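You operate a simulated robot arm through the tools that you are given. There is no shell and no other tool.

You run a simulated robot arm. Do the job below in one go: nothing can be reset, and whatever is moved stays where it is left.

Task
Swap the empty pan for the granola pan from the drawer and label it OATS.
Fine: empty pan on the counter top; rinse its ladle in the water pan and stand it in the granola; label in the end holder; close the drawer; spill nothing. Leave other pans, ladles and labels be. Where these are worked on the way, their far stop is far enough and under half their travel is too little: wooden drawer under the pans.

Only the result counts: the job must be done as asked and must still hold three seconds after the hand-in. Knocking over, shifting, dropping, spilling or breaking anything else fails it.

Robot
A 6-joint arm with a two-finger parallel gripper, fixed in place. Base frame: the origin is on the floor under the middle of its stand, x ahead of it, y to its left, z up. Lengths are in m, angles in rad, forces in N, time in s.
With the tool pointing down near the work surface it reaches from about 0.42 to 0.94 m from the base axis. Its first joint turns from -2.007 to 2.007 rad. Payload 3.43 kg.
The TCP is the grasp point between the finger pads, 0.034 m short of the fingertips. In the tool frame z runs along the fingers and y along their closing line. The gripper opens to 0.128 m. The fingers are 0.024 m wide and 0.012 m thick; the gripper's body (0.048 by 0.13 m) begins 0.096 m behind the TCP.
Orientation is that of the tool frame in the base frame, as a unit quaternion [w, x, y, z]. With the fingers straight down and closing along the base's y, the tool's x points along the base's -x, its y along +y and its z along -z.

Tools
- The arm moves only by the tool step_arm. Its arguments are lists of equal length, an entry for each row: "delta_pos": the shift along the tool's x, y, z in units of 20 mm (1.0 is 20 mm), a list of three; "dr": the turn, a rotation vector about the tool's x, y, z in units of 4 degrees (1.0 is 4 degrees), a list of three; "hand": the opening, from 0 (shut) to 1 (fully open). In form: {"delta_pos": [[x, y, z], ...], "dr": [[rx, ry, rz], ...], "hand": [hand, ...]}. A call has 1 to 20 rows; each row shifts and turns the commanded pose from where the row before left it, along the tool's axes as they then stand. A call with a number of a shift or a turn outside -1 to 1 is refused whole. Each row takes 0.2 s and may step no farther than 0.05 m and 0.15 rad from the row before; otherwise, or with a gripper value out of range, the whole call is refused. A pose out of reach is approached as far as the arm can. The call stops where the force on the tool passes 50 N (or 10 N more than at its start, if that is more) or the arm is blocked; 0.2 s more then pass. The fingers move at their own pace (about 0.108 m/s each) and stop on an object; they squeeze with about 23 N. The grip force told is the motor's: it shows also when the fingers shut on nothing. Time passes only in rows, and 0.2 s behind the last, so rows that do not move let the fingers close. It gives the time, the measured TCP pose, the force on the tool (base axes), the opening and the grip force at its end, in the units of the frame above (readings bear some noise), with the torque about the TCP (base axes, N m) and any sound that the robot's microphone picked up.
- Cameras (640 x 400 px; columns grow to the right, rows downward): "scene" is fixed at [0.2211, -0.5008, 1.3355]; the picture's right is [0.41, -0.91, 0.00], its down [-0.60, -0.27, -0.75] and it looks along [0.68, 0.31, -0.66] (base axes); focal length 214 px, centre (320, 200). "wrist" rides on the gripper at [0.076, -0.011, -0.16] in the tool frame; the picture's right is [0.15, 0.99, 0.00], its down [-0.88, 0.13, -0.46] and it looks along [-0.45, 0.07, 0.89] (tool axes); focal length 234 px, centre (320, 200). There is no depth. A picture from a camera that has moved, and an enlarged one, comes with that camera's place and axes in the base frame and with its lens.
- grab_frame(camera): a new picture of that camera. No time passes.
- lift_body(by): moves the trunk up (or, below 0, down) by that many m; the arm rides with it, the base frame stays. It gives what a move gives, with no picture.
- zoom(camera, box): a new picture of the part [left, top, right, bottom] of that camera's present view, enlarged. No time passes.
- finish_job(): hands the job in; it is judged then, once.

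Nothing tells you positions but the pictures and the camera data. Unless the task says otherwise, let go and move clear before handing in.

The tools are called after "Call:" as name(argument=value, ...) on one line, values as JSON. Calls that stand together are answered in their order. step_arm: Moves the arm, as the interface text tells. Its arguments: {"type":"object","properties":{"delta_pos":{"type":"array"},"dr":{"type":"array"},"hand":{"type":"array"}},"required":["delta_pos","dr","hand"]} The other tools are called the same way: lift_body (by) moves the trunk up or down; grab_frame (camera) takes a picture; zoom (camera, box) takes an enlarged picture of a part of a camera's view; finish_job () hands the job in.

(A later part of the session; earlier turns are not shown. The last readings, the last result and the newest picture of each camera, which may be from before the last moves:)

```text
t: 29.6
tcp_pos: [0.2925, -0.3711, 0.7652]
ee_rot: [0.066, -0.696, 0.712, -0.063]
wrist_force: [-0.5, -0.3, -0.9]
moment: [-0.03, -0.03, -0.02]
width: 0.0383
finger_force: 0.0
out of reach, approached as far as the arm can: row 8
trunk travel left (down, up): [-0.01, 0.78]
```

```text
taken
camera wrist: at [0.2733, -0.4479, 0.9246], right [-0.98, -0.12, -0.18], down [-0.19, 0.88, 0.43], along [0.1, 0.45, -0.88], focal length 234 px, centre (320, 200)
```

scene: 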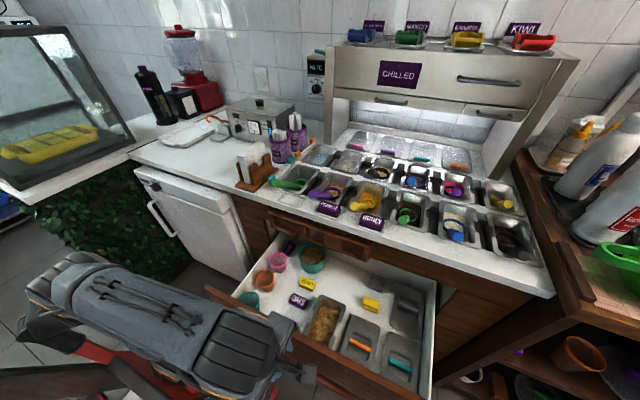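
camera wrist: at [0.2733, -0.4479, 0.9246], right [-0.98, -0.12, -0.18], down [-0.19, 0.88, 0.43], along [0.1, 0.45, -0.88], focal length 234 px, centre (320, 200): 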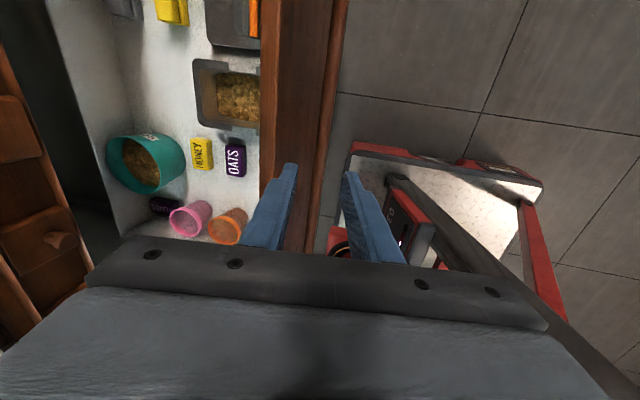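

Fingers are clear of the bar. I'll raise the trunk back up, level the tool to vertical and roll back to the original heading.

Call:
lift_body(by=0.3)

Call:
step_arm(delta_pos=[[0, -1, 0], [0, -1, 0], [0, -1, 0], [0, -1, 0], [0, -1, 0], [0, -1, 0], [0, 0, 0], [0, 0, 0], [0, 0, 0], [0, 0, 0], [0, 0, 0], [0, 0, 0], [0, 0, 0], [0, 0, 0], [0, 0, 0], [0, 0, 0], [0, 0, 0], [0, 0, 0], [0, 0, 0], [0, 0, 0]], dr=[[0, 0, 0], [-1, 0, 0], [-1, 0, 0], [-0.65, 0, 0], [0, 0, 0], [0, 0, 0], [0, 0, 1], [0, 0, 1], [0, 0, 1], [0, 0, 1], [0, 0, 1], [0, 0, 1], [0, 0, 1], [0, 0, 1], [0, 0, 1], [0, 0, 1], [0, 0, 1], [0, 0, 1], [0, 0, 1], [0, 0, 1]], hand=[0.3, 0.3, 0.3, 0.3, 0.3, 0.3, 0.3, 0.3, 0.3, 0.3, 0.3, 0.3, 0.3, 0.3, 0.3, 0.3, 0.3, 0.3, 0.3, 0.3])

Call:
step_arm(delta_pos=[[0, 0, 0], [0, 0, 0], [0, 0, 0], [0, 0, 0], [0, 0, 0], [0, 0, 0], [0, 0, 0], [0, 0, 0], [0, 0, 0], [0, 0, 0]], dr=[[0, 0, 1], [0, 0, 1], [0, 0, 1], [0, 0, 1], [0, 0, 1], [0, 0, 1], [0, 0, 1], [0, 0, 1], [0, 0, 0.4], [0, 0, 0]], hand=[0.3, 0.3, 0.3, 0.3, 0.3, 0.3, 0.3, 0.3, 0.3, 0.3])

Call:
grab_frame(camera="wrist")

Call:
grab_frame(camera="scene")

```text
t: 32.6
tcp_pos: [0.294, -0.372, 1.0649]
ee_rot: [0.067, -0.698, 0.71, -0.065]
wrist_force: [0.7, -0.3, -0.4]
moment: [0.02, 0.01, 0.01]
width: 0.0382
finger_force: 0.0
trunk travel left (down, up): [-0.31, 0.48]
```

```text
t: 36.8
tcp_pos: [0.4126, -0.3739, 1.0746]
ee_rot: [0.001, -0.284, 0.959, 0.003]
wrist_force: [0.1, -0.7, 0.6]
moment: [-0.05, -0.01, 0.01]
width: 0.0384
finger_force: 0.0
trunk travel left (down, up): [-0.31, 0.48]
```

```text
t: 39.0
tcp_pos: [0.412, -0.3733, 1.0749]
ee_rot: [0.0, 0.004, 1.0, 0.003]
wrist_force: [0.8, 0.9, 0.4]
moment: [0.01, 0.0, 0.01]
width: 0.0385
finger_force: 0.1
trunk travel left (down, up): [-0.31, 0.48]
```

```text
taken
camera wrist: at [0.336, -0.3849, 1.2354], right [-0.14, 0.99, 0.01], down [0.88, 0.12, 0.46], along [0.45, 0.07, -0.89], focal length 234 px, centre (320, 200)
```

wrist: 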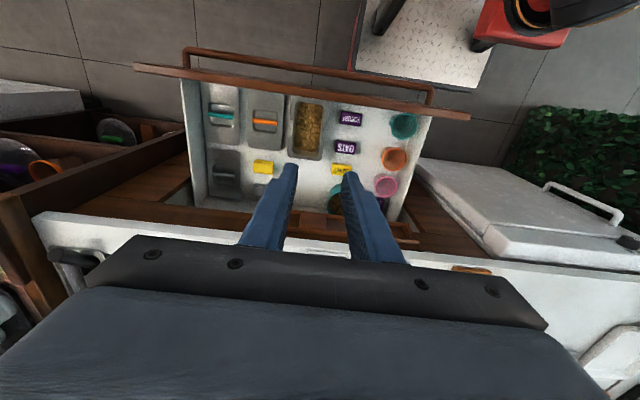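

```text
taken
```

scene: 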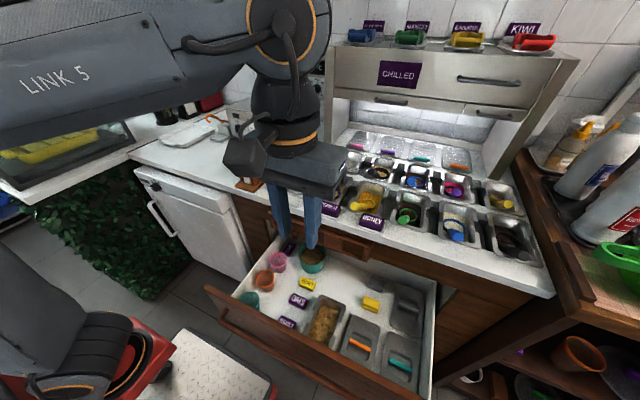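

The tool is vertical again at canonical heading. Next I'll move over the empty pan and its green ladle with open fingers to measure them.

Call:
step_arm(delta_pos=[[-0.96, 0.61, -0.08], [-0.96, 0.61, -0.08], [-0.96, 0.61, -0.08], [-0.96, 0.61, -0.08], [-0.96, 0.61, -0.08], [-0.96, 0.61, -0.08], [-0.96, 0.61, -0.08], [-0.96, 0.61, -0.08], [-0.96, 0.61, -0.08], [-0.96, 0.61, -0.08], [-0.96, 0.61, -0.08], [-0.96, 0.61, -0.08], [-0.96, 0.61, -0.08], [-0.96, 0.61, -0.08], [0, 0, 0]], dr=[[0, 0, 0], [0, 0, 0], [0, 0, 0], [0, 0, 0], [0, 0, 0], [0, 0, 0], [0, 0, 0], [0, 0, 0], [0, 0, 0], [0, 0, 0], [0, 0, 0], [0, 0, 0], [0, 0, 0], [0, 0, 0], [0, 0, 0]], hand=[1, 1, 1, 1, 1, 1, 1, 1, 1, 1, 1, 1, 1, 1, 1])

Call:
grab_frame(camera="wrist")

Call:
zoom(camera="wrist", box=[200, 60, 440, 240])

Call:
zoom(camera="scene", box=[250, 130, 350, 220])

```text
t: 42.2
tcp_pos: [0.6835, -0.2054, 1.0995]
ee_rot: [0.0, 0.004, 1.0, 0.003]
wrist_force: [-0.2, 0.0, 0.7]
moment: [0.0, 0.01, 0.0]
width: 0.128
finger_force: 0.2
trunk travel left (down, up): [-0.31, 0.48]
```

```text
taken
camera wrist: at [0.6072, -0.217, 1.2595], right [-0.14, 0.99, 0.01], down [0.88, 0.12, 0.46], along [0.45, 0.07, -0.89], focal length 234 px, centre (320, 200)
```

wrist: 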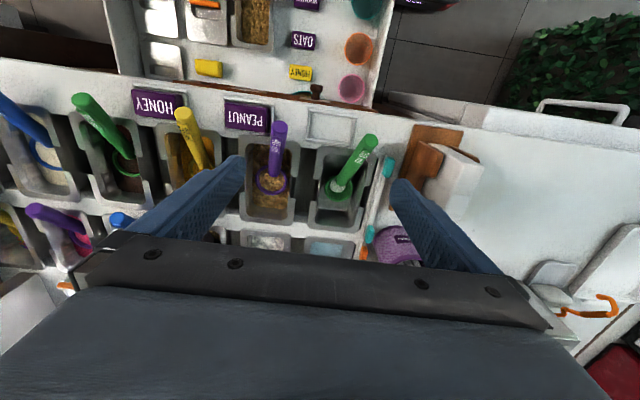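

```text
2.22 times, centred on (320, 150) of wrist
camera zoom: at [0.6072, -0.217, 1.2595], right [-0.14, 0.99, 0.01], down [0.88, 0.12, 0.46], along [0.45, 0.07, -0.89], focal length 520 px, centre (320, 311)
```

zoom: 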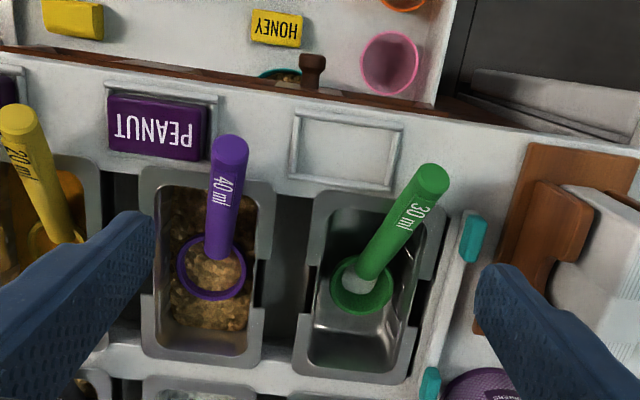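

```text
4.44 times, centred on (300, 175) of scene
camera zoom: at [0.2211, -0.5008, 1.3355], right [0.41, -0.91, 0.0], down [-0.6, -0.27, -0.75], along [0.68, 0.31, -0.66], focal length 953 px, centre (409, 311)
```

zoom: 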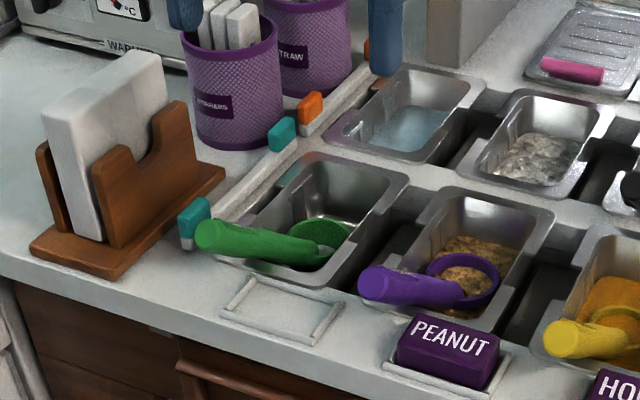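

Triangulation: counter top z≈0.858, empty holder at about (0.673, −0.187), and the empty pan spans x 0.706–0.875, y −0.204 to −0.097. I'll zoom in on the pan's rim notches, which look made for the fingers.

Call:
zoom(camera="wrist", box=[295, 125, 415, 245])

Call:
zoom(camera="scene", box=[268, 155, 348, 205])

Call:
zoom(camera="scene", box=[290, 280, 370, 350])

```text
3.33 times, centred on (355, 185) of wrist
camera zoom: at [0.6072, -0.217, 1.2595], right [-0.14, 0.99, 0.01], down [0.88, 0.12, 0.46], along [0.45, 0.07, -0.89], focal length 781 px, centre (203, 250)
```

zoom: 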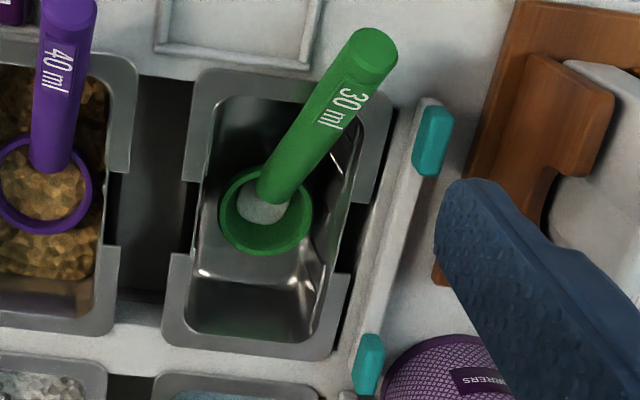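

```text
8.00 times, centred on (308, 180) of scene
camera zoom: at [0.2211, -0.5008, 1.3355], right [0.41, -0.91, 0.0], down [-0.6, -0.27, -0.75], along [0.68, 0.31, -0.66], focal length 1716 px, centre (416, 360)
```

zoom: 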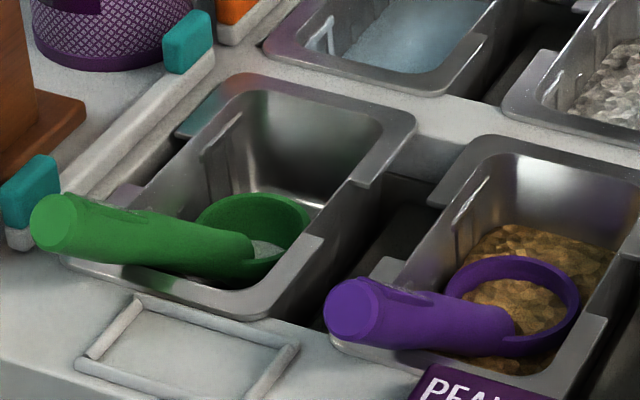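

```text
5.71 times, centred on (330, 315) of scene
camera zoom: at [0.2211, -0.5008, 1.3355], right [0.41, -0.91, 0.0], down [-0.6, -0.27, -0.75], along [0.68, 0.31, -0.66], focal length 1226 px, centre (263, -457)
```

zoom: 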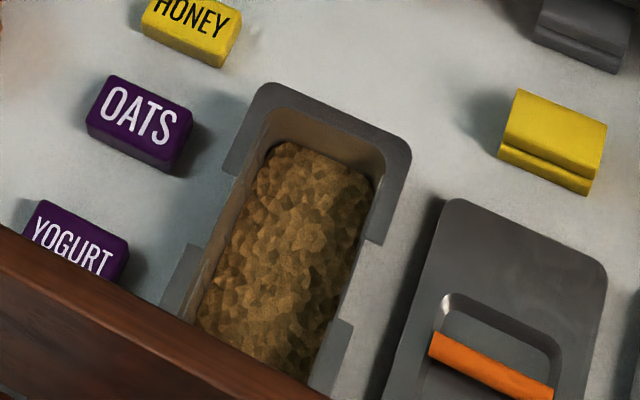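

The rim is cut away mid-side (x≈0.77–0.81), where the body is about 0.085 m wide with a gap on each side. I'll hover closer over the pan to measure the finger slots exactly.

Call:
step_arm(delta_pos=[[-0.89, 0.46, 0.75], [-0.89, 0.46, 0.75], [-0.89, 0.46, 0.75], [-0.89, 0.46, 0.75], [-0.89, 0.46, 0.75], [-0.89, 0.46, 0.75], [0, 0, 0]], dr=[[0, 0, 0], [0, 0, 0], [0, 0, 0], [0, 0, 0], [0, 0, 0], [0, 0, 0], [0, 0, 0]], hand=[1, 1, 1, 1, 1, 1, 1])

Call:
grab_frame(camera="wrist")

Call:
zoom(camera="wrist", box=[220, 60, 420, 240])

Call:
grab_frame(camera="scene")

```text
t: 43.8
tcp_pos: [0.7913, -0.1514, 1.0097]
ee_rot: [0.0, 0.004, 1.0, 0.003]
wrist_force: [-1.0, 1.2, 0.2]
moment: [0.02, 0.01, 0.01]
width: 0.1279
finger_force: 0.1
trunk travel left (down, up): [-0.31, 0.48]
```

```text
taken
camera wrist: at [0.7149, -0.1627, 1.1701], right [-0.14, 0.99, 0.01], down [0.88, 0.12, 0.46], along [0.45, 0.07, -0.89], focal length 234 px, centre (320, 200)
```

wrist: 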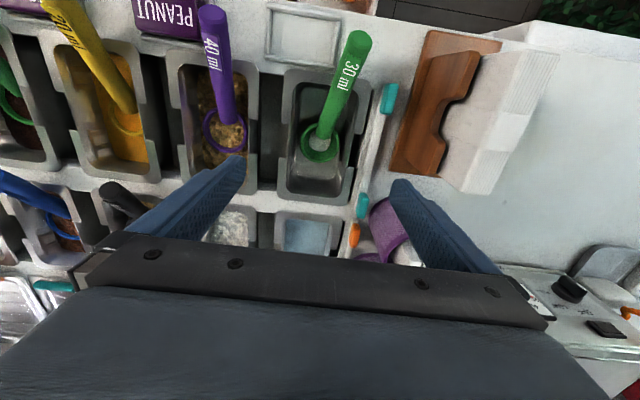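

```text
2.22 times, centred on (320, 150) of wrist
camera zoom: at [0.7149, -0.1627, 1.1701], right [-0.14, 0.99, 0.01], down [0.88, 0.12, 0.46], along [0.45, 0.07, -0.89], focal length 520 px, centre (320, 311)
```

zoom: 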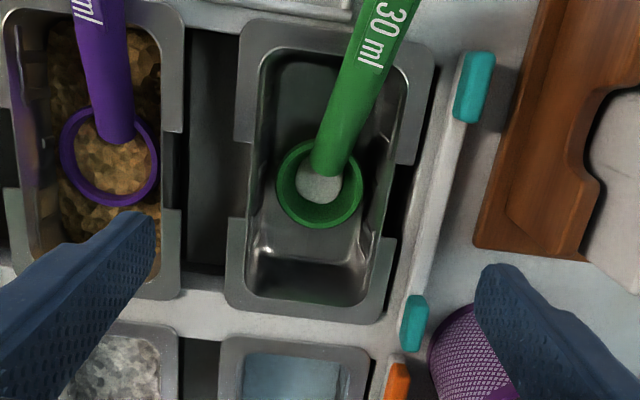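

```text
taken
```

scene: 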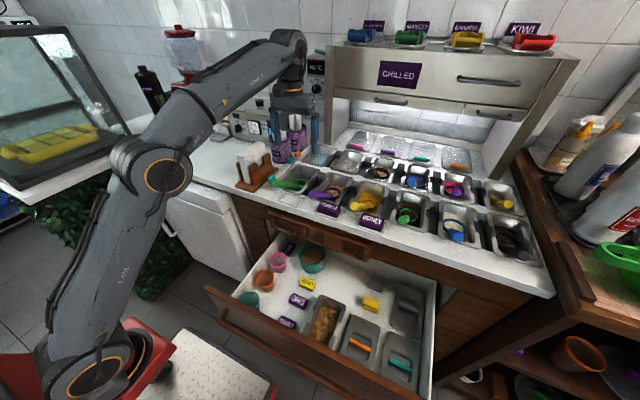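

Pan centre measures about (0.792, −0.150), rim top z≈0.8585, body 0.083 m wide at the notches. The +y slot beside the white rail is narrow, so I'll zoom in further there.

Call:
zoom(camera="wrist", box=[325, 110, 385, 170])

Call:
zoom(camera="wrist", box=[260, 110, 320, 170])

Call:
zoom(camera="scene", box=[265, 155, 325, 200])

```text
6.67 times, centred on (355, 140) of wrist
camera zoom: at [0.7149, -0.1627, 1.1701], right [-0.14, 0.99, 0.01], down [0.88, 0.12, 0.46], along [0.45, 0.07, -0.89], focal length 1561 px, centre (87, 600)
```

zoom: 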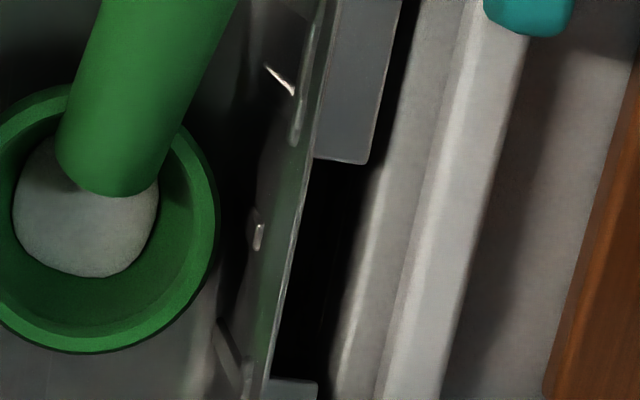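

```text
6.67 times, centred on (290, 140) of wrist
camera zoom: at [0.7149, -0.1627, 1.1701], right [-0.14, 0.99, 0.01], down [0.88, 0.12, 0.46], along [0.45, 0.07, -0.89], focal length 1561 px, centre (520, 600)
```

zoom: 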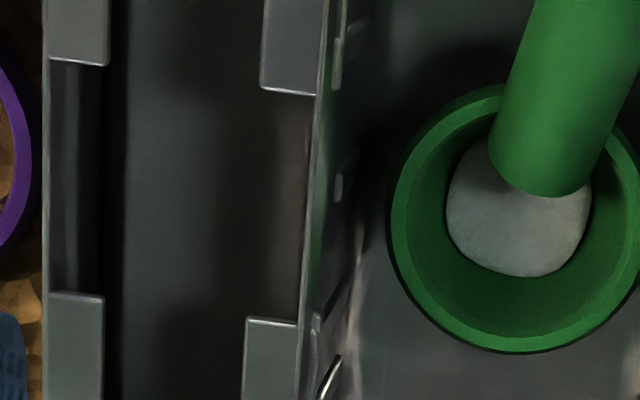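

```text
8.89 times, centred on (295, 178) of scene
camera zoom: at [0.2211, -0.5008, 1.3355], right [0.41, -0.91, 0.0], down [-0.6, -0.27, -0.75], along [0.68, 0.31, -0.66], focal length 1906 px, centre (542, 400)
```

zoom: 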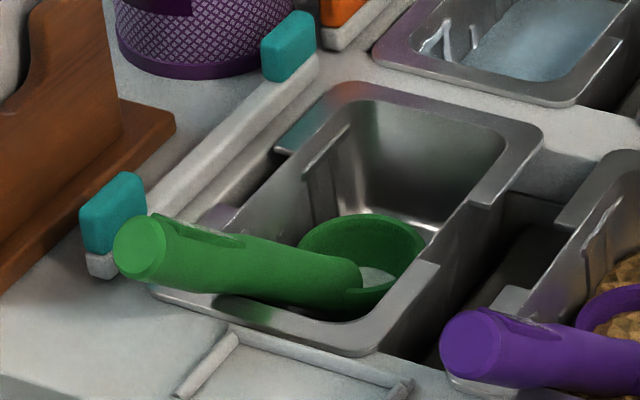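

The pan wall is at y≈−0.109 and the hole edge at y≈−0.094, so the +y slot is only about 15 mm for a 12 mm finger. I'll set the opening to 0.088 and come down to just above the rim to check alignment visually.

Call:
step_arm(delta_pos=[[0, 0, 0.9], [0, 0, 0.9], [0, 0, 0.9], [0, 0, 0.9], [0, 0, 0.9], [0, 0, 0]], dr=[[0, 0, 0], [0, 0, 0], [0, 0, 0], [0, 0, 0], [0, 0, 0], [0, 0, 0]], hand=[0.69, 0.69, 0.69, 0.69, 0.69, 0.69])

Call:
grab_frame(camera="wrist")

Call:
zoom(camera="wrist", box=[340, 60, 460, 180])

Call:
zoom(camera="wrist", box=[180, 60, 300, 180])

Call:
zoom(camera="scene", box=[265, 120, 345, 200])

```text
t: 45.2
tcp_pos: [0.79, -0.1503, 0.9193]
ee_rot: [0.0, 0.005, 1.0, 0.002]
wrist_force: [0.2, -0.4, -0.1]
moment: [-0.01, -0.04, 0.01]
width: 0.0884
finger_force: 0.0
trunk travel left (down, up): [-0.31, 0.48]
```

```text
taken
camera wrist: at [0.7133, -0.162, 1.0797], right [-0.14, 0.99, 0.01], down [0.88, 0.12, 0.46], along [0.45, 0.07, -0.89], focal length 234 px, centre (320, 200)
```

wrist: 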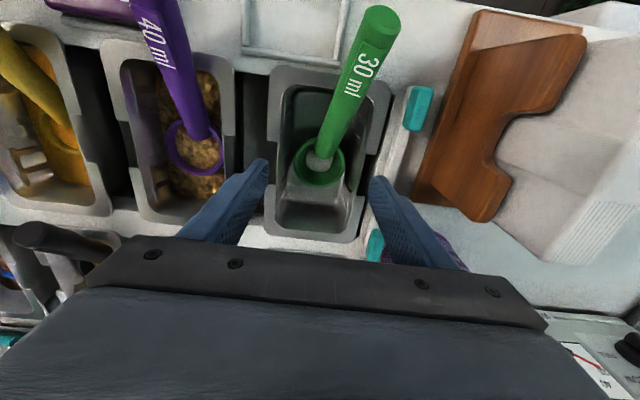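

```text
3.33 times, centred on (400, 120) of wrist
camera zoom: at [0.7133, -0.162, 1.0797], right [-0.14, 0.99, 0.01], down [0.88, 0.12, 0.46], along [0.45, 0.07, -0.89], focal length 781 px, centre (53, 467)
```

zoom: 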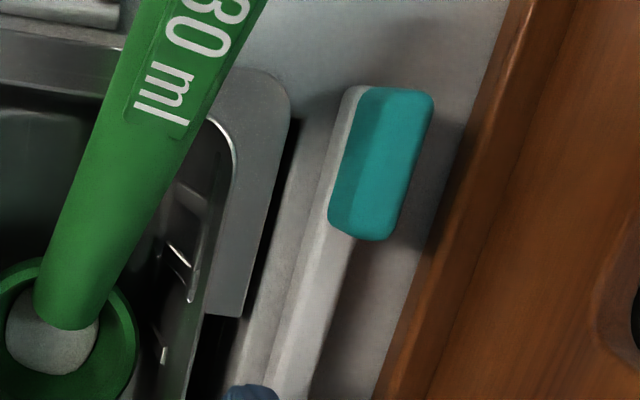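

```text
3.33 times, centred on (240, 120) of wrist
camera zoom: at [0.7133, -0.162, 1.0797], right [-0.14, 0.99, 0.01], down [0.88, 0.12, 0.46], along [0.45, 0.07, -0.89], focal length 781 px, centre (587, 467)
```

zoom: 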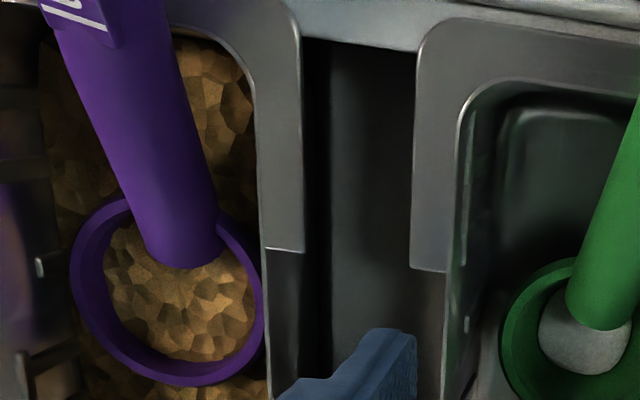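

```text
5.00 times, centred on (305, 160) of scene
camera zoom: at [0.2211, -0.5008, 1.3355], right [0.41, -0.91, 0.0], down [-0.6, -0.27, -0.75], along [0.68, 0.31, -0.66], focal length 1072 px, centre (395, 400)
```

zoom: 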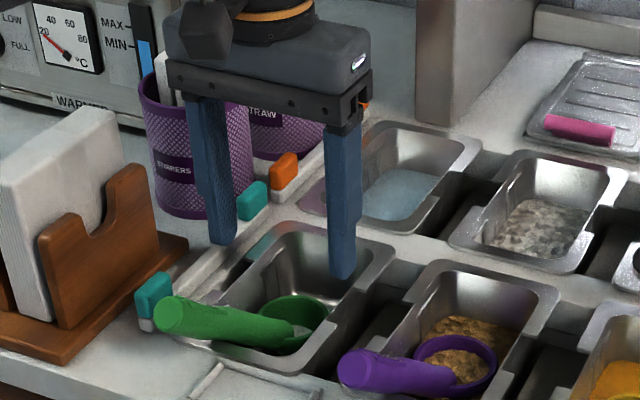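

My camera model predicts the fingertips to about 1–2 mm. I'll shift −1.5 mm in y and lower in small steps, watching for contact.

Call:
step_arm(delta_pos=[[-0.07, -0.08, 0], [0, 0, 0.4], [0, 0, 0.4], [0, 0, 0.4], [0, 0, 0.25]], dr=[[0, 0, 0], [0, 0, 0], [0, 0, 0], [0, 0, 0], [0, 0, 0]], hand=[0.69, 0.69, 0.69, 0.69, 0.69])

Call:
step_arm(delta_pos=[[0, 0, 0.25], [0, 0, 0.25], [0, 0, 0]], dr=[[0, 0, 0], [0, 0, 0], [0, 0, 0]], hand=[0.69, 0.69, 0.69])

Call:
zoom(camera="wrist", box=[220, 100, 420, 220])

Call:
zoom(camera="scene", box=[265, 130, 335, 200])

```text
t: 46.4
tcp_pos: [0.7918, -0.152, 0.8895]
ee_rot: [0.0, 0.005, 1.0, 0.002]
wrist_force: [-0.6, -0.1, -0.5]
moment: [0.01, -0.01, -0.02]
width: 0.0883
finger_force: 0.0
trunk travel left (down, up): [-0.31, 0.48]
```

```text
t: 47.2
tcp_pos: [0.7906, -0.1526, 0.8796]
ee_rot: [-0.001, 0.004, 1.0, 0.002]
wrist_force: [-0.1, 0.2, 1.1]
moment: [0.01, 0.04, 0.0]
width: 0.0881
finger_force: 0.0
trunk travel left (down, up): [-0.31, 0.48]
```

```text
3.20 times, centred on (320, 160) of wrist
camera zoom: at [0.7149, -0.1631, 1.0392], right [-0.14, 0.99, 0.01], down [0.88, 0.12, 0.46], along [0.45, 0.07, -0.89], focal length 749 px, centre (320, 328)
```

zoom: 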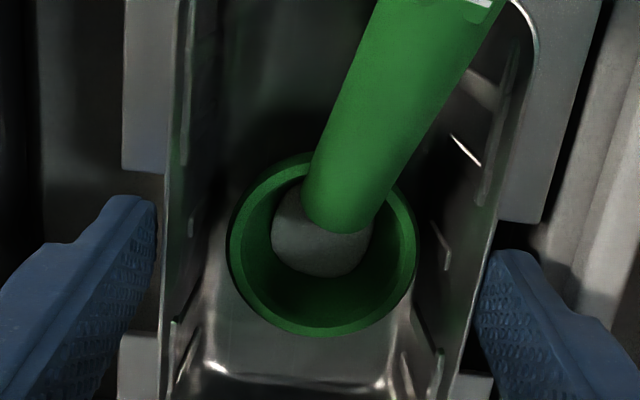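

```text
5.71 times, centred on (300, 165) of scene
camera zoom: at [0.2211, -0.5008, 1.3355], right [0.41, -0.91, 0.0], down [-0.6, -0.27, -0.75], along [0.68, 0.31, -0.66], focal length 1226 px, centre (434, 400)
```

zoom: 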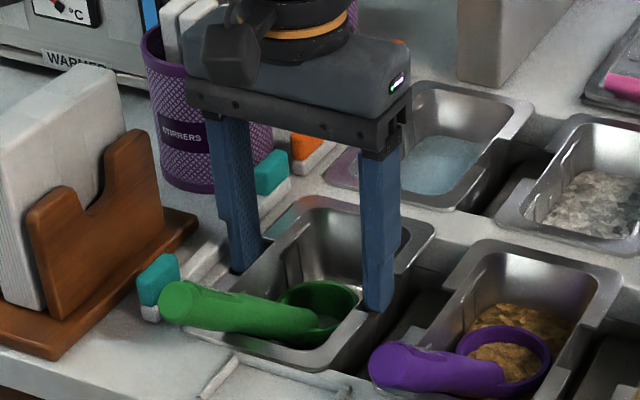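

Both fingers slipped into the slots without contact. Lowering another ~16 mm, then closing on the pan walls.

Call:
step_arm(delta_pos=[[0, 0, 0.25], [0, 0, 0.25], [0, 0, 0.25], [0, 0, 0]], dr=[[0, 0, 0], [0, 0, 0], [0, 0, 0], [0, 0, 0]], hand=[0.69, 0.69, 0.69, 0.69])

Call:
step_arm(delta_pos=[[0, 0, 0], [0, 0, 0], [0, 0, 0]], dr=[[0, 0, 0], [0, 0, 0], [0, 0, 0]], hand=[0.5, 0.5, 0.5])

Call:
zoom(camera="wrist", box=[220, 100, 420, 220])

Call:
zoom(camera="scene", box=[265, 130, 335, 200])

```text
t: 48.2
tcp_pos: [0.7919, -0.1521, 0.8634]
ee_rot: [0.001, 0.004, 1.0, 0.003]
wrist_force: [-0.4, 0.4, 0.0]
moment: [0.03, 0.01, 0.0]
width: 0.0883
finger_force: 0.1
trunk travel left (down, up): [-0.31, 0.48]
```

```text
t: 49.0
tcp_pos: [0.7907, -0.1524, 0.8645]
ee_rot: [0.0, 0.004, 1.0, 0.003]
wrist_force: [-0.2, 0.9, -0.7]
moment: [0.03, 0.0, 0.01]
width: 0.0853
finger_force: 23.5
trunk travel left (down, up): [-0.31, 0.48]
```

```text
3.20 times, centred on (320, 160) of wrist
camera zoom: at [0.7148, -0.1624, 1.0246], right [-0.14, 0.99, 0.01], down [0.88, 0.12, 0.46], along [0.45, 0.07, -0.89], focal length 749 px, centre (320, 328)
```

zoom: 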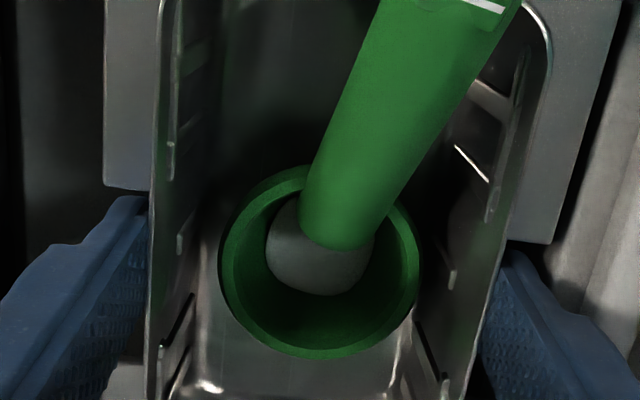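

```text
5.71 times, centred on (300, 165) of scene
camera zoom: at [0.2211, -0.5008, 1.3355], right [0.41, -0.91, 0.0], down [-0.6, -0.27, -0.75], along [0.68, 0.31, -0.66], focal length 1226 px, centre (434, 400)
```

zoom: 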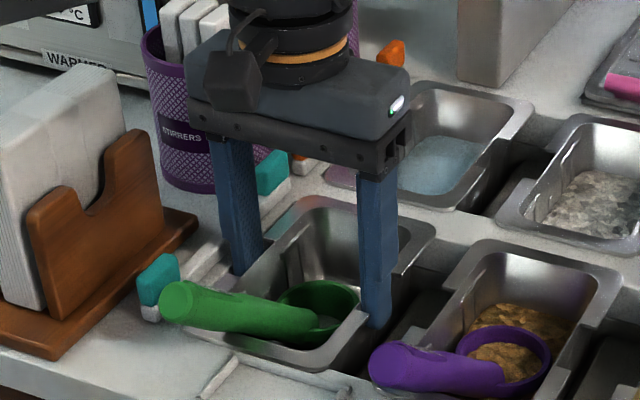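

The gripper holds both walls (width 0.085). I'll lift the pan slowly with the ladle resting in it.

Call:
step_arm(delta_pos=[[0, 0, 0], [0, 0, -0.2], [0, 0, -0.3], [0, 0, -0.4], [0, 0, -0.4], [0, 0, -0.4], [0, 0, -0.4], [0, 0, 0]], dr=[[0, 0, 0], [0, 0, 0], [0, 0, 0], [0, 0, 0], [0, 0, 0], [0, 0, 0], [0, 0, 0], [0, 0, 0]], hand=[0.3, 0.3, 0.3, 0.3, 0.3, 0.3, 0.3, 0.3])

Call:
zoom(camera="scene", box=[255, 120, 345, 210])

```text
t: 50.8
tcp_pos: [0.7921, -0.1521, 0.9061]
ee_rot: [0.0, 0.004, 1.0, 0.003]
wrist_force: [-9.8, -24.3, 3.9]
moment: [-1.0, 0.38, -0.14]
width: 0.053
finger_force: 12.9
trunk travel left (down, up): [-0.31, 0.48]
```

```text
4.44 times, centred on (300, 165) of scene
camera zoom: at [0.2211, -0.5008, 1.3355], right [0.41, -0.91, 0.0], down [-0.6, -0.27, -0.75], along [0.68, 0.31, -0.66], focal length 953 px, centre (409, 356)
```

zoom: 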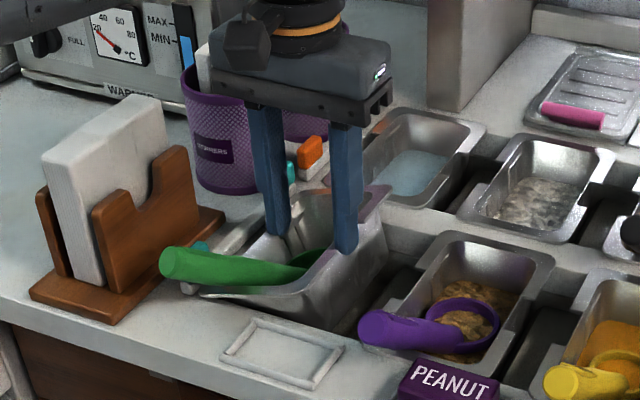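

The opening reads 0.053, so the pan has slipped or tilted in the grip. I'll stop and look closely before doing anything else.

Call:
zoom(camera="scene", box=[270, 140, 330, 200])

Call:
grab_frame(camera="wrist")

Call:
zoom(camera="wrist", box=[220, 60, 420, 240])

```text
6.67 times, centred on (300, 170) of scene
camera zoom: at [0.2211, -0.5008, 1.3355], right [0.41, -0.91, 0.0], down [-0.6, -0.27, -0.75], along [0.68, 0.31, -0.66], focal length 1430 px, centre (453, 400)
```

zoom: 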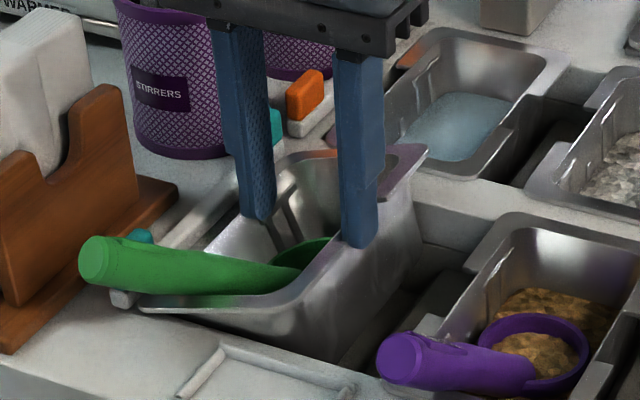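

```text
taken
camera wrist: at [0.7154, -0.1637, 1.0674], right [-0.14, 0.99, 0.0], down [0.88, 0.12, 0.46], along [0.45, 0.07, -0.89], focal length 234 px, centre (320, 200)
```

wrist: 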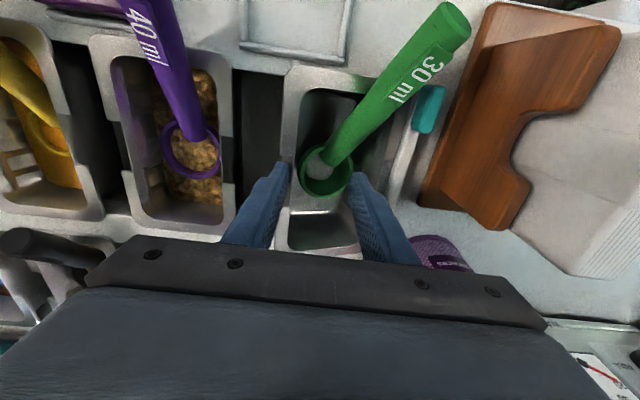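

```text
2.22 times, centred on (320, 150) of wrist
camera zoom: at [0.7154, -0.1637, 1.0674], right [-0.14, 0.99, 0.0], down [0.88, 0.12, 0.46], along [0.45, 0.07, -0.89], focal length 520 px, centre (320, 311)
```

zoom: 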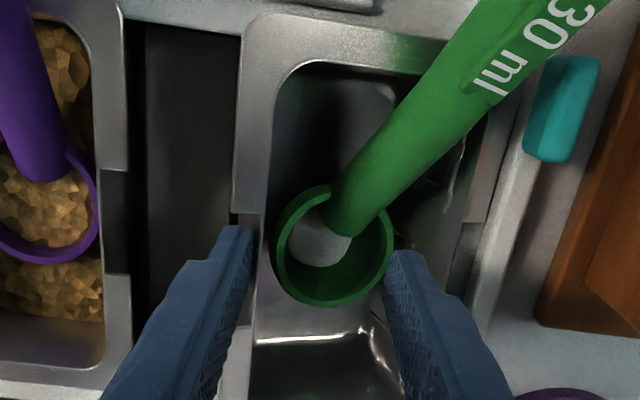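

The +y finger slid off its wall and is now inside the pan against the ladle bowl; the pan is tilted with only its −y side raised. I'll lower it straight back so it seats in its hole again.

Call:
step_arm(delta_pos=[[0, 0, 0.3], [0, 0, 0.3], [0, 0, 0.3], [0, 0, 0.3], [0, 0, 0.3], [0, 0, 0.3], [0, 0, 0]], dr=[[0, 0, 0], [0, 0, 0], [0, 0, 0], [0, 0, 0], [0, 0, 0], [0, 0, 0], [0, 0, 0]], hand=[0.4, 0.4, 0.4, 0.4, 0.4, 0.4, 0.4])

Call:
zoom(camera="scene", box=[270, 140, 330, 200])

Call:
zoom(camera="wrist", box=[220, 60, 420, 240])

```text
t: 52.4
tcp_pos: [0.7916, -0.1526, 0.8725]
ee_rot: [0.0, 0.004, 1.0, 0.002]
wrist_force: [-2.0, -24.3, 12.2]
moment: [-1.26, 0.11, 0.03]
width: 0.0655
finger_force: 12.5
trunk travel left (down, up): [-0.31, 0.48]
```

```text
6.67 times, centred on (300, 170) of scene
camera zoom: at [0.2211, -0.5008, 1.3355], right [0.41, -0.91, 0.0], down [-0.6, -0.27, -0.75], along [0.68, 0.31, -0.66], focal length 1430 px, centre (453, 400)
```

zoom: 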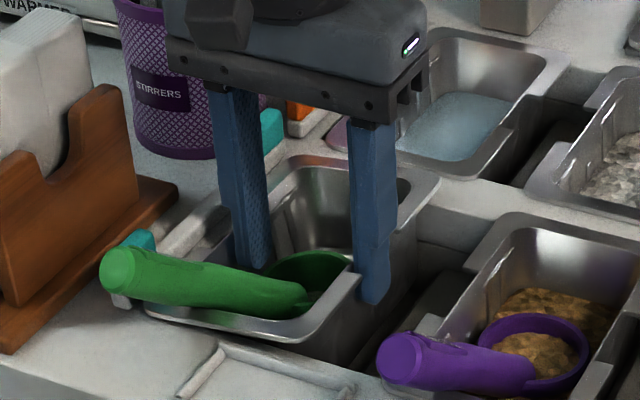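

```text
2.22 times, centred on (320, 150) of wrist
camera zoom: at [0.7146, -0.1638, 1.0316], right [-0.14, 0.99, 0.0], down [0.88, 0.12, 0.46], along [0.45, 0.07, -0.89], focal length 520 px, centre (320, 311)
```

zoom: 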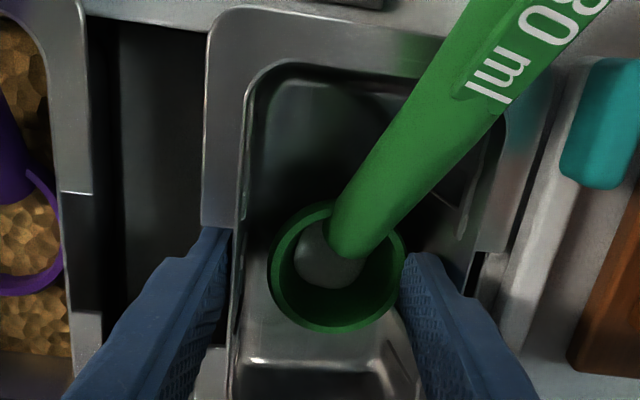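

The pan is back nearly seated but shifted slightly toward +y. I'll open a little while shifting −y so neither finger pushes it, then rise out.

Call:
step_arm(delta_pos=[[0, -0.25, 0], [0, 0, 0], [0, 0, -0.3], [0, 0, -0.6], [0, 0, -1], [0, 0, -1], [0, 0, -1], [0, 0, -1]], dr=[[0, 0, 0], [0, 0, 0], [0, 0, 0], [0, 0, 0], [0, 0, 0], [0, 0, 0], [0, 0, 0], [0, 0, 0]], hand=[0.58, 0.58, 0.58, 0.58, 0.58, 0.58, 0.58, 0.58])

Call:
zoom(camera="scene", box=[260, 140, 340, 200])

Call:
zoom(camera="wrist", box=[220, 60, 420, 240])

```text
t: 54.2
tcp_pos: [0.7911, -0.1562, 0.969]
ee_rot: [-0.001, 0.004, 1.0, 0.002]
wrist_force: [-0.2, 0.8, 0.1]
moment: [0.0, 0.02, -0.02]
width: 0.0742
finger_force: 0.1
trunk travel left (down, up): [-0.31, 0.48]
```

```text
6.67 times, centred on (300, 170) of scene
camera zoom: at [0.2211, -0.5008, 1.3355], right [0.41, -0.91, 0.0], down [-0.6, -0.27, -0.75], along [0.68, 0.31, -0.66], focal length 1430 px, centre (453, 400)
```

zoom: 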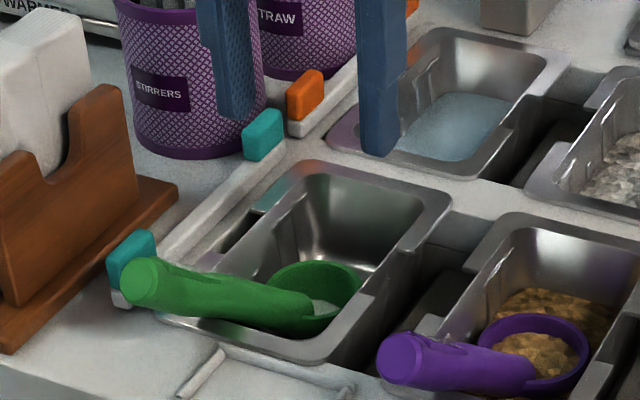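

```text
2.22 times, centred on (320, 150) of wrist
camera zoom: at [0.715, -0.1678, 1.1297], right [-0.14, 0.99, 0.01], down [0.88, 0.12, 0.46], along [0.45, 0.07, -0.89], focal length 520 px, centre (320, 311)
```

zoom: 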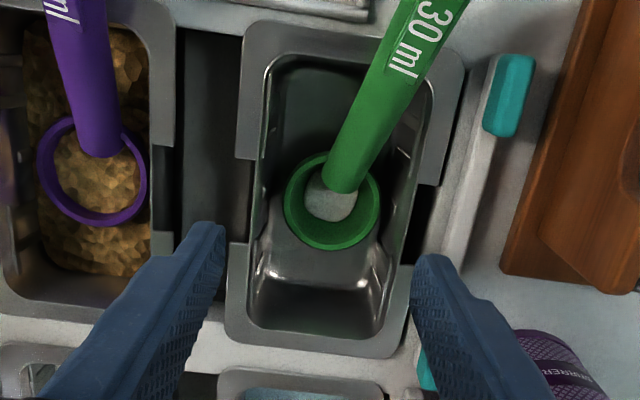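

The pan is seated again with the ladle inside. The grip probably failed because the ladle's weight pitched the pan, so I'll take the ladle out first, rinse it, and park it in the water pan. First I'll back off for a clear view of the handle.

Call:
step_arm(delta_pos=[[0.8, 0, -0.6], [0.8, 0, -0.6], [0.8, 0, -0.6], [0.8, 0, -0.6], [0.8, 0, -0.6], [0.8, 0, -0.6], [0.8, 0, -0.6], [0, 0, 0]], dr=[[0, 0, 0], [0, 0, 0], [0, 0, 0], [0, 0, 0], [0, 0, 0], [0, 0, 0], [0, 0, 0], [0, 0, 0]], hand=[1, 1, 1, 1, 1, 1, 1, 1])

Call:
grab_frame(camera="wrist")

Call:
zoom(camera="wrist", box=[240, 80, 420, 240])

Call:
zoom(camera="scene", box=[255, 140, 355, 210])

```text
t: 56.0
tcp_pos: [0.6794, -0.1578, 1.0513]
ee_rot: [0.001, 0.004, 1.0, 0.003]
wrist_force: [-0.7, -0.4, 0.5]
moment: [0.01, 0.02, -0.01]
width: 0.128
finger_force: 0.1
trunk travel left (down, up): [-0.31, 0.48]
```

```text
taken
camera wrist: at [0.6026, -0.1689, 1.213], right [-0.14, 0.99, 0.01], down [0.88, 0.12, 0.46], along [0.45, 0.07, -0.89], focal length 234 px, centre (320, 200)
```

wrist: 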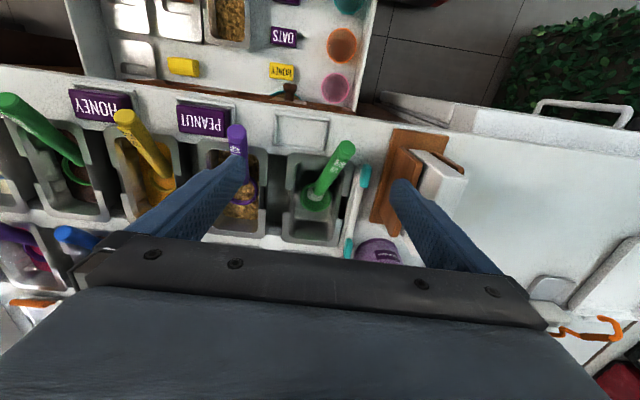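

```text
2.50 times, centred on (330, 160) of wrist
camera zoom: at [0.6026, -0.1689, 1.213], right [-0.14, 0.99, 0.01], down [0.88, 0.12, 0.46], along [0.45, 0.07, -0.89], focal length 585 px, centre (295, 300)
```

zoom: 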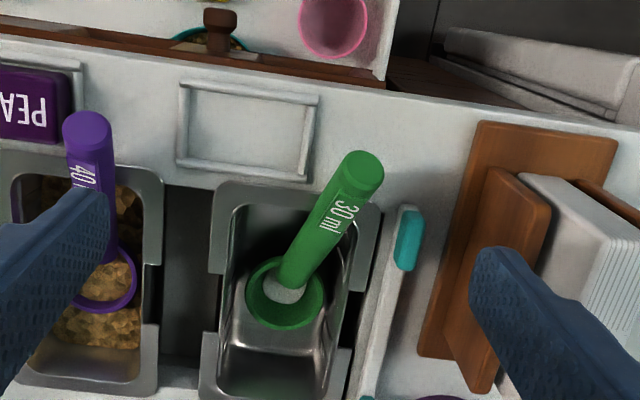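

```text
5.71 times, centred on (305, 175) of scene
camera zoom: at [0.2211, -0.5008, 1.3355], right [0.41, -0.91, 0.0], down [-0.6, -0.27, -0.75], along [0.68, 0.31, -0.66], focal length 1226 px, centre (406, 343)
```

zoom: 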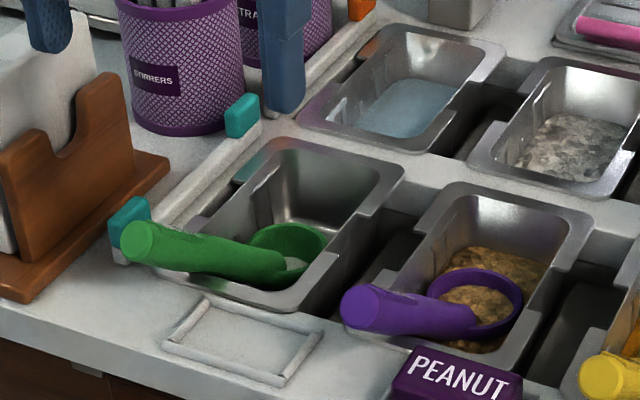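

The ladle handle end is at about (0.675, −0.123, 0.913), falling toward the bowl at (0.786, −0.152, 0.84), about 21 mm thick. I'll yaw the gripper ~14.6° to match it and hover above the handle end.

Call:
step_arm(delta_pos=[[0, 0, 0], [0, 0, 0], [0, 0, 0], [0, 0, 0], [0, 0.8, 0.5], [-0.04, 0.82, 0.5], [0, 0, 0.9], [0, 0, 0.9], [0, 0, 0.9], [0, 0, 0.9], [0, 0, 0]], dr=[[0, 0, 0.91], [0, 0, 0.91], [0, 0, 0.91], [0, 0, 0.91], [0, 0, 0], [0, 0, 0], [0, 0, 0], [0, 0, 0], [0, 0, 0], [0, 0, 0], [0, 0, 0]], hand=[0.28, 0.28, 0.28, 0.28, 0.28, 0.28, 0.28, 0.28, 0.28, 0.28, 0.28])

Call:
grab_frame(camera="wrist")

Call:
zoom(camera="scene", box=[240, 120, 340, 210])

```text
t: 58.4
tcp_pos: [0.6901, -0.1228, 0.9602]
ee_rot: [0.0, 0.131, 0.991, 0.003]
wrist_force: [0.5, -0.1, -0.2]
moment: [-0.02, 0.01, 0.01]
width: 0.0359
finger_force: 0.1
trunk travel left (down, up): [-0.31, 0.48]
```

```text
taken
camera wrist: at [0.6131, -0.1157, 1.1205], right [0.12, 0.99, 0.01], down [0.88, -0.11, 0.46], along [0.45, -0.05, -0.89], focal length 234 px, centre (320, 200)
```

wrist: 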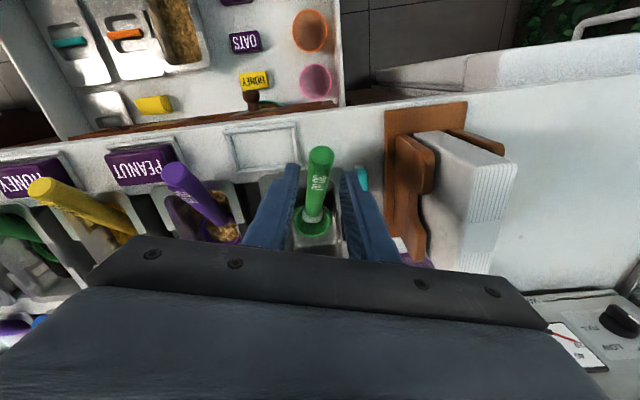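

```text
4.44 times, centred on (290, 165) of scene
camera zoom: at [0.2211, -0.5008, 1.3355], right [0.41, -0.91, 0.0], down [-0.6, -0.27, -0.75], along [0.68, 0.31, -0.66], focal length 953 px, centre (453, 356)
```

zoom: 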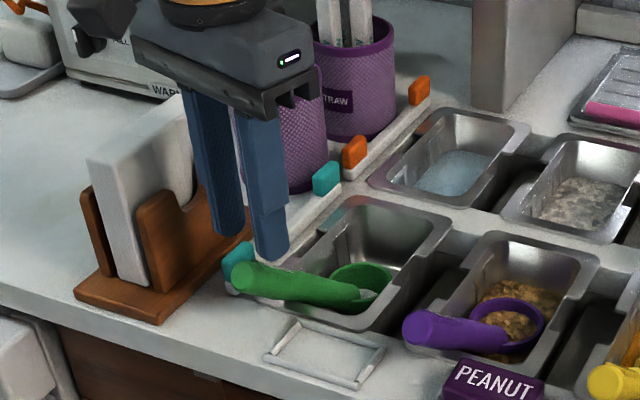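

The handle appears centred between the fingers. I'll zoom in to confirm the offset before descending.

Call:
zoom(camera="wrist", box=[270, 130, 370, 240])

```text
3.64 times, centred on (320, 185) of wrist
camera zoom: at [0.6131, -0.1157, 1.1205], right [0.12, 0.99, 0.01], down [0.88, -0.11, 0.46], along [0.45, -0.05, -0.89], focal length 852 px, centre (320, 254)
```

zoom: 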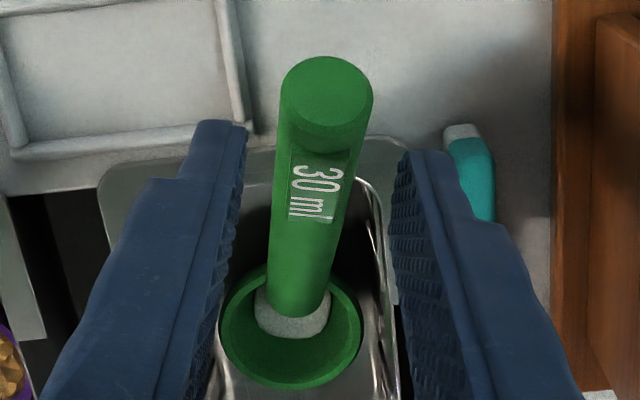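

The handle is centred between the fingers and the rail block is about 7 mm clear. Descending and closing on the handle.

Call:
step_arm(delta_pos=[[0, 0, 0.6], [0, 0, 0.6], [0, 0, 0.6], [0, 0, 0.5], [0, 0, 0.35], [0, 0, 0]], dr=[[0, 0, 0], [0, 0, 0], [0, 0, 0], [0, 0, 0], [0, 0, 0], [0, 0, 0]], hand=[0.28, 0.28, 0.28, 0.28, 0.28, 0.28])

Call:
zoom(camera="scene", box=[250, 130, 330, 210])

Call:
zoom(camera="wrist", box=[270, 100, 370, 210])

```text
t: 59.8
tcp_pos: [0.6881, -0.1245, 0.9088]
ee_rot: [-0.001, 0.13, 0.991, 0.004]
wrist_force: [0.0, 0.7, 0.4]
moment: [0.01, 0.0, 0.04]
width: 0.0359
finger_force: 0.0
trunk travel left (down, up): [-0.31, 0.48]
```

```text
5.00 times, centred on (290, 170) of scene
camera zoom: at [0.2211, -0.5008, 1.3355], right [0.41, -0.91, 0.0], down [-0.6, -0.27, -0.75], along [0.68, 0.31, -0.66], focal length 1072 px, centre (470, 350)
```

zoom: 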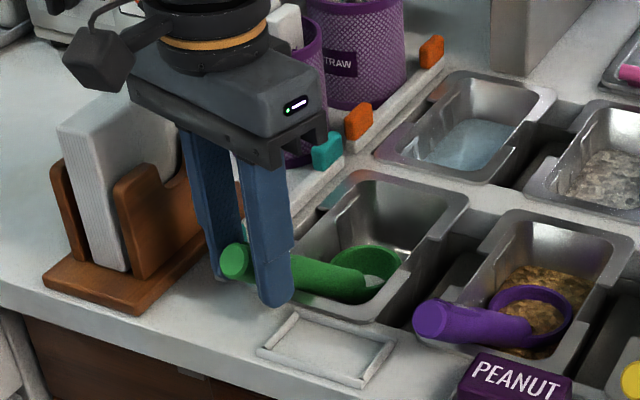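

```text
3.64 times, centred on (320, 155) of wrist
camera zoom: at [0.6119, -0.1163, 1.0687], right [0.12, 0.99, 0.01], down [0.88, -0.11, 0.46], along [0.45, -0.05, -0.89], focal length 852 px, centre (320, 364)
```

zoom: 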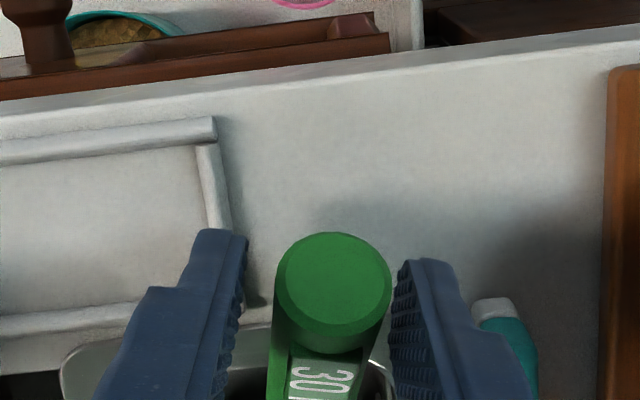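

The handle sits well between the fingers. Closing the grip.

Call:
step_arm(delta_pos=[[0, 0, 0], [0, 0, 0], [0, 0, 0]], dr=[[0, 0, 0], [0, 0, 0], [0, 0, 0]], hand=[0.0, 0.0, 0.0])

Call:
step_arm(delta_pos=[[0, 0, -0.3], [0, 0, -0.4], [0, 0, -0.5], [0, 0, -0.5], [0, 0, 0]], dr=[[0, 0, 0], [0, 0, 0], [0, 0, 0], [0, 0, 0], [0, 0, 0]], hand=[0, 0, 0, 0, 0])

Call:
zoom(camera="scene", box=[250, 120, 340, 210])

```text
t: 60.6
tcp_pos: [0.6881, -0.1252, 0.9079]
ee_rot: [0.0, 0.131, 0.991, 0.002]
wrist_force: [1.2, -0.3, 0.3]
moment: [-0.01, 0.0, 0.06]
width: 0.0253
finger_force: 22.9
trunk travel left (down, up): [-0.31, 0.48]
```

```text
t: 61.8
tcp_pos: [0.6891, -0.1261, 0.9428]
ee_rot: [0.0, 0.131, 0.991, 0.003]
wrist_force: [0.4, -1.2, -0.6]
moment: [0.01, 0.04, -0.01]
width: 0.0254
finger_force: 23.0
trunk travel left (down, up): [-0.31, 0.48]
```

```text
4.44 times, centred on (295, 165) of scene
camera zoom: at [0.2211, -0.5008, 1.3355], right [0.41, -0.91, 0.0], down [-0.6, -0.27, -0.75], along [0.68, 0.31, -0.66], focal length 953 px, centre (431, 356)
```

zoom: 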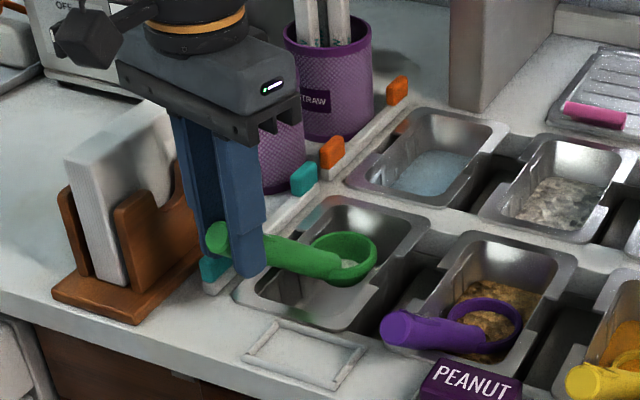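

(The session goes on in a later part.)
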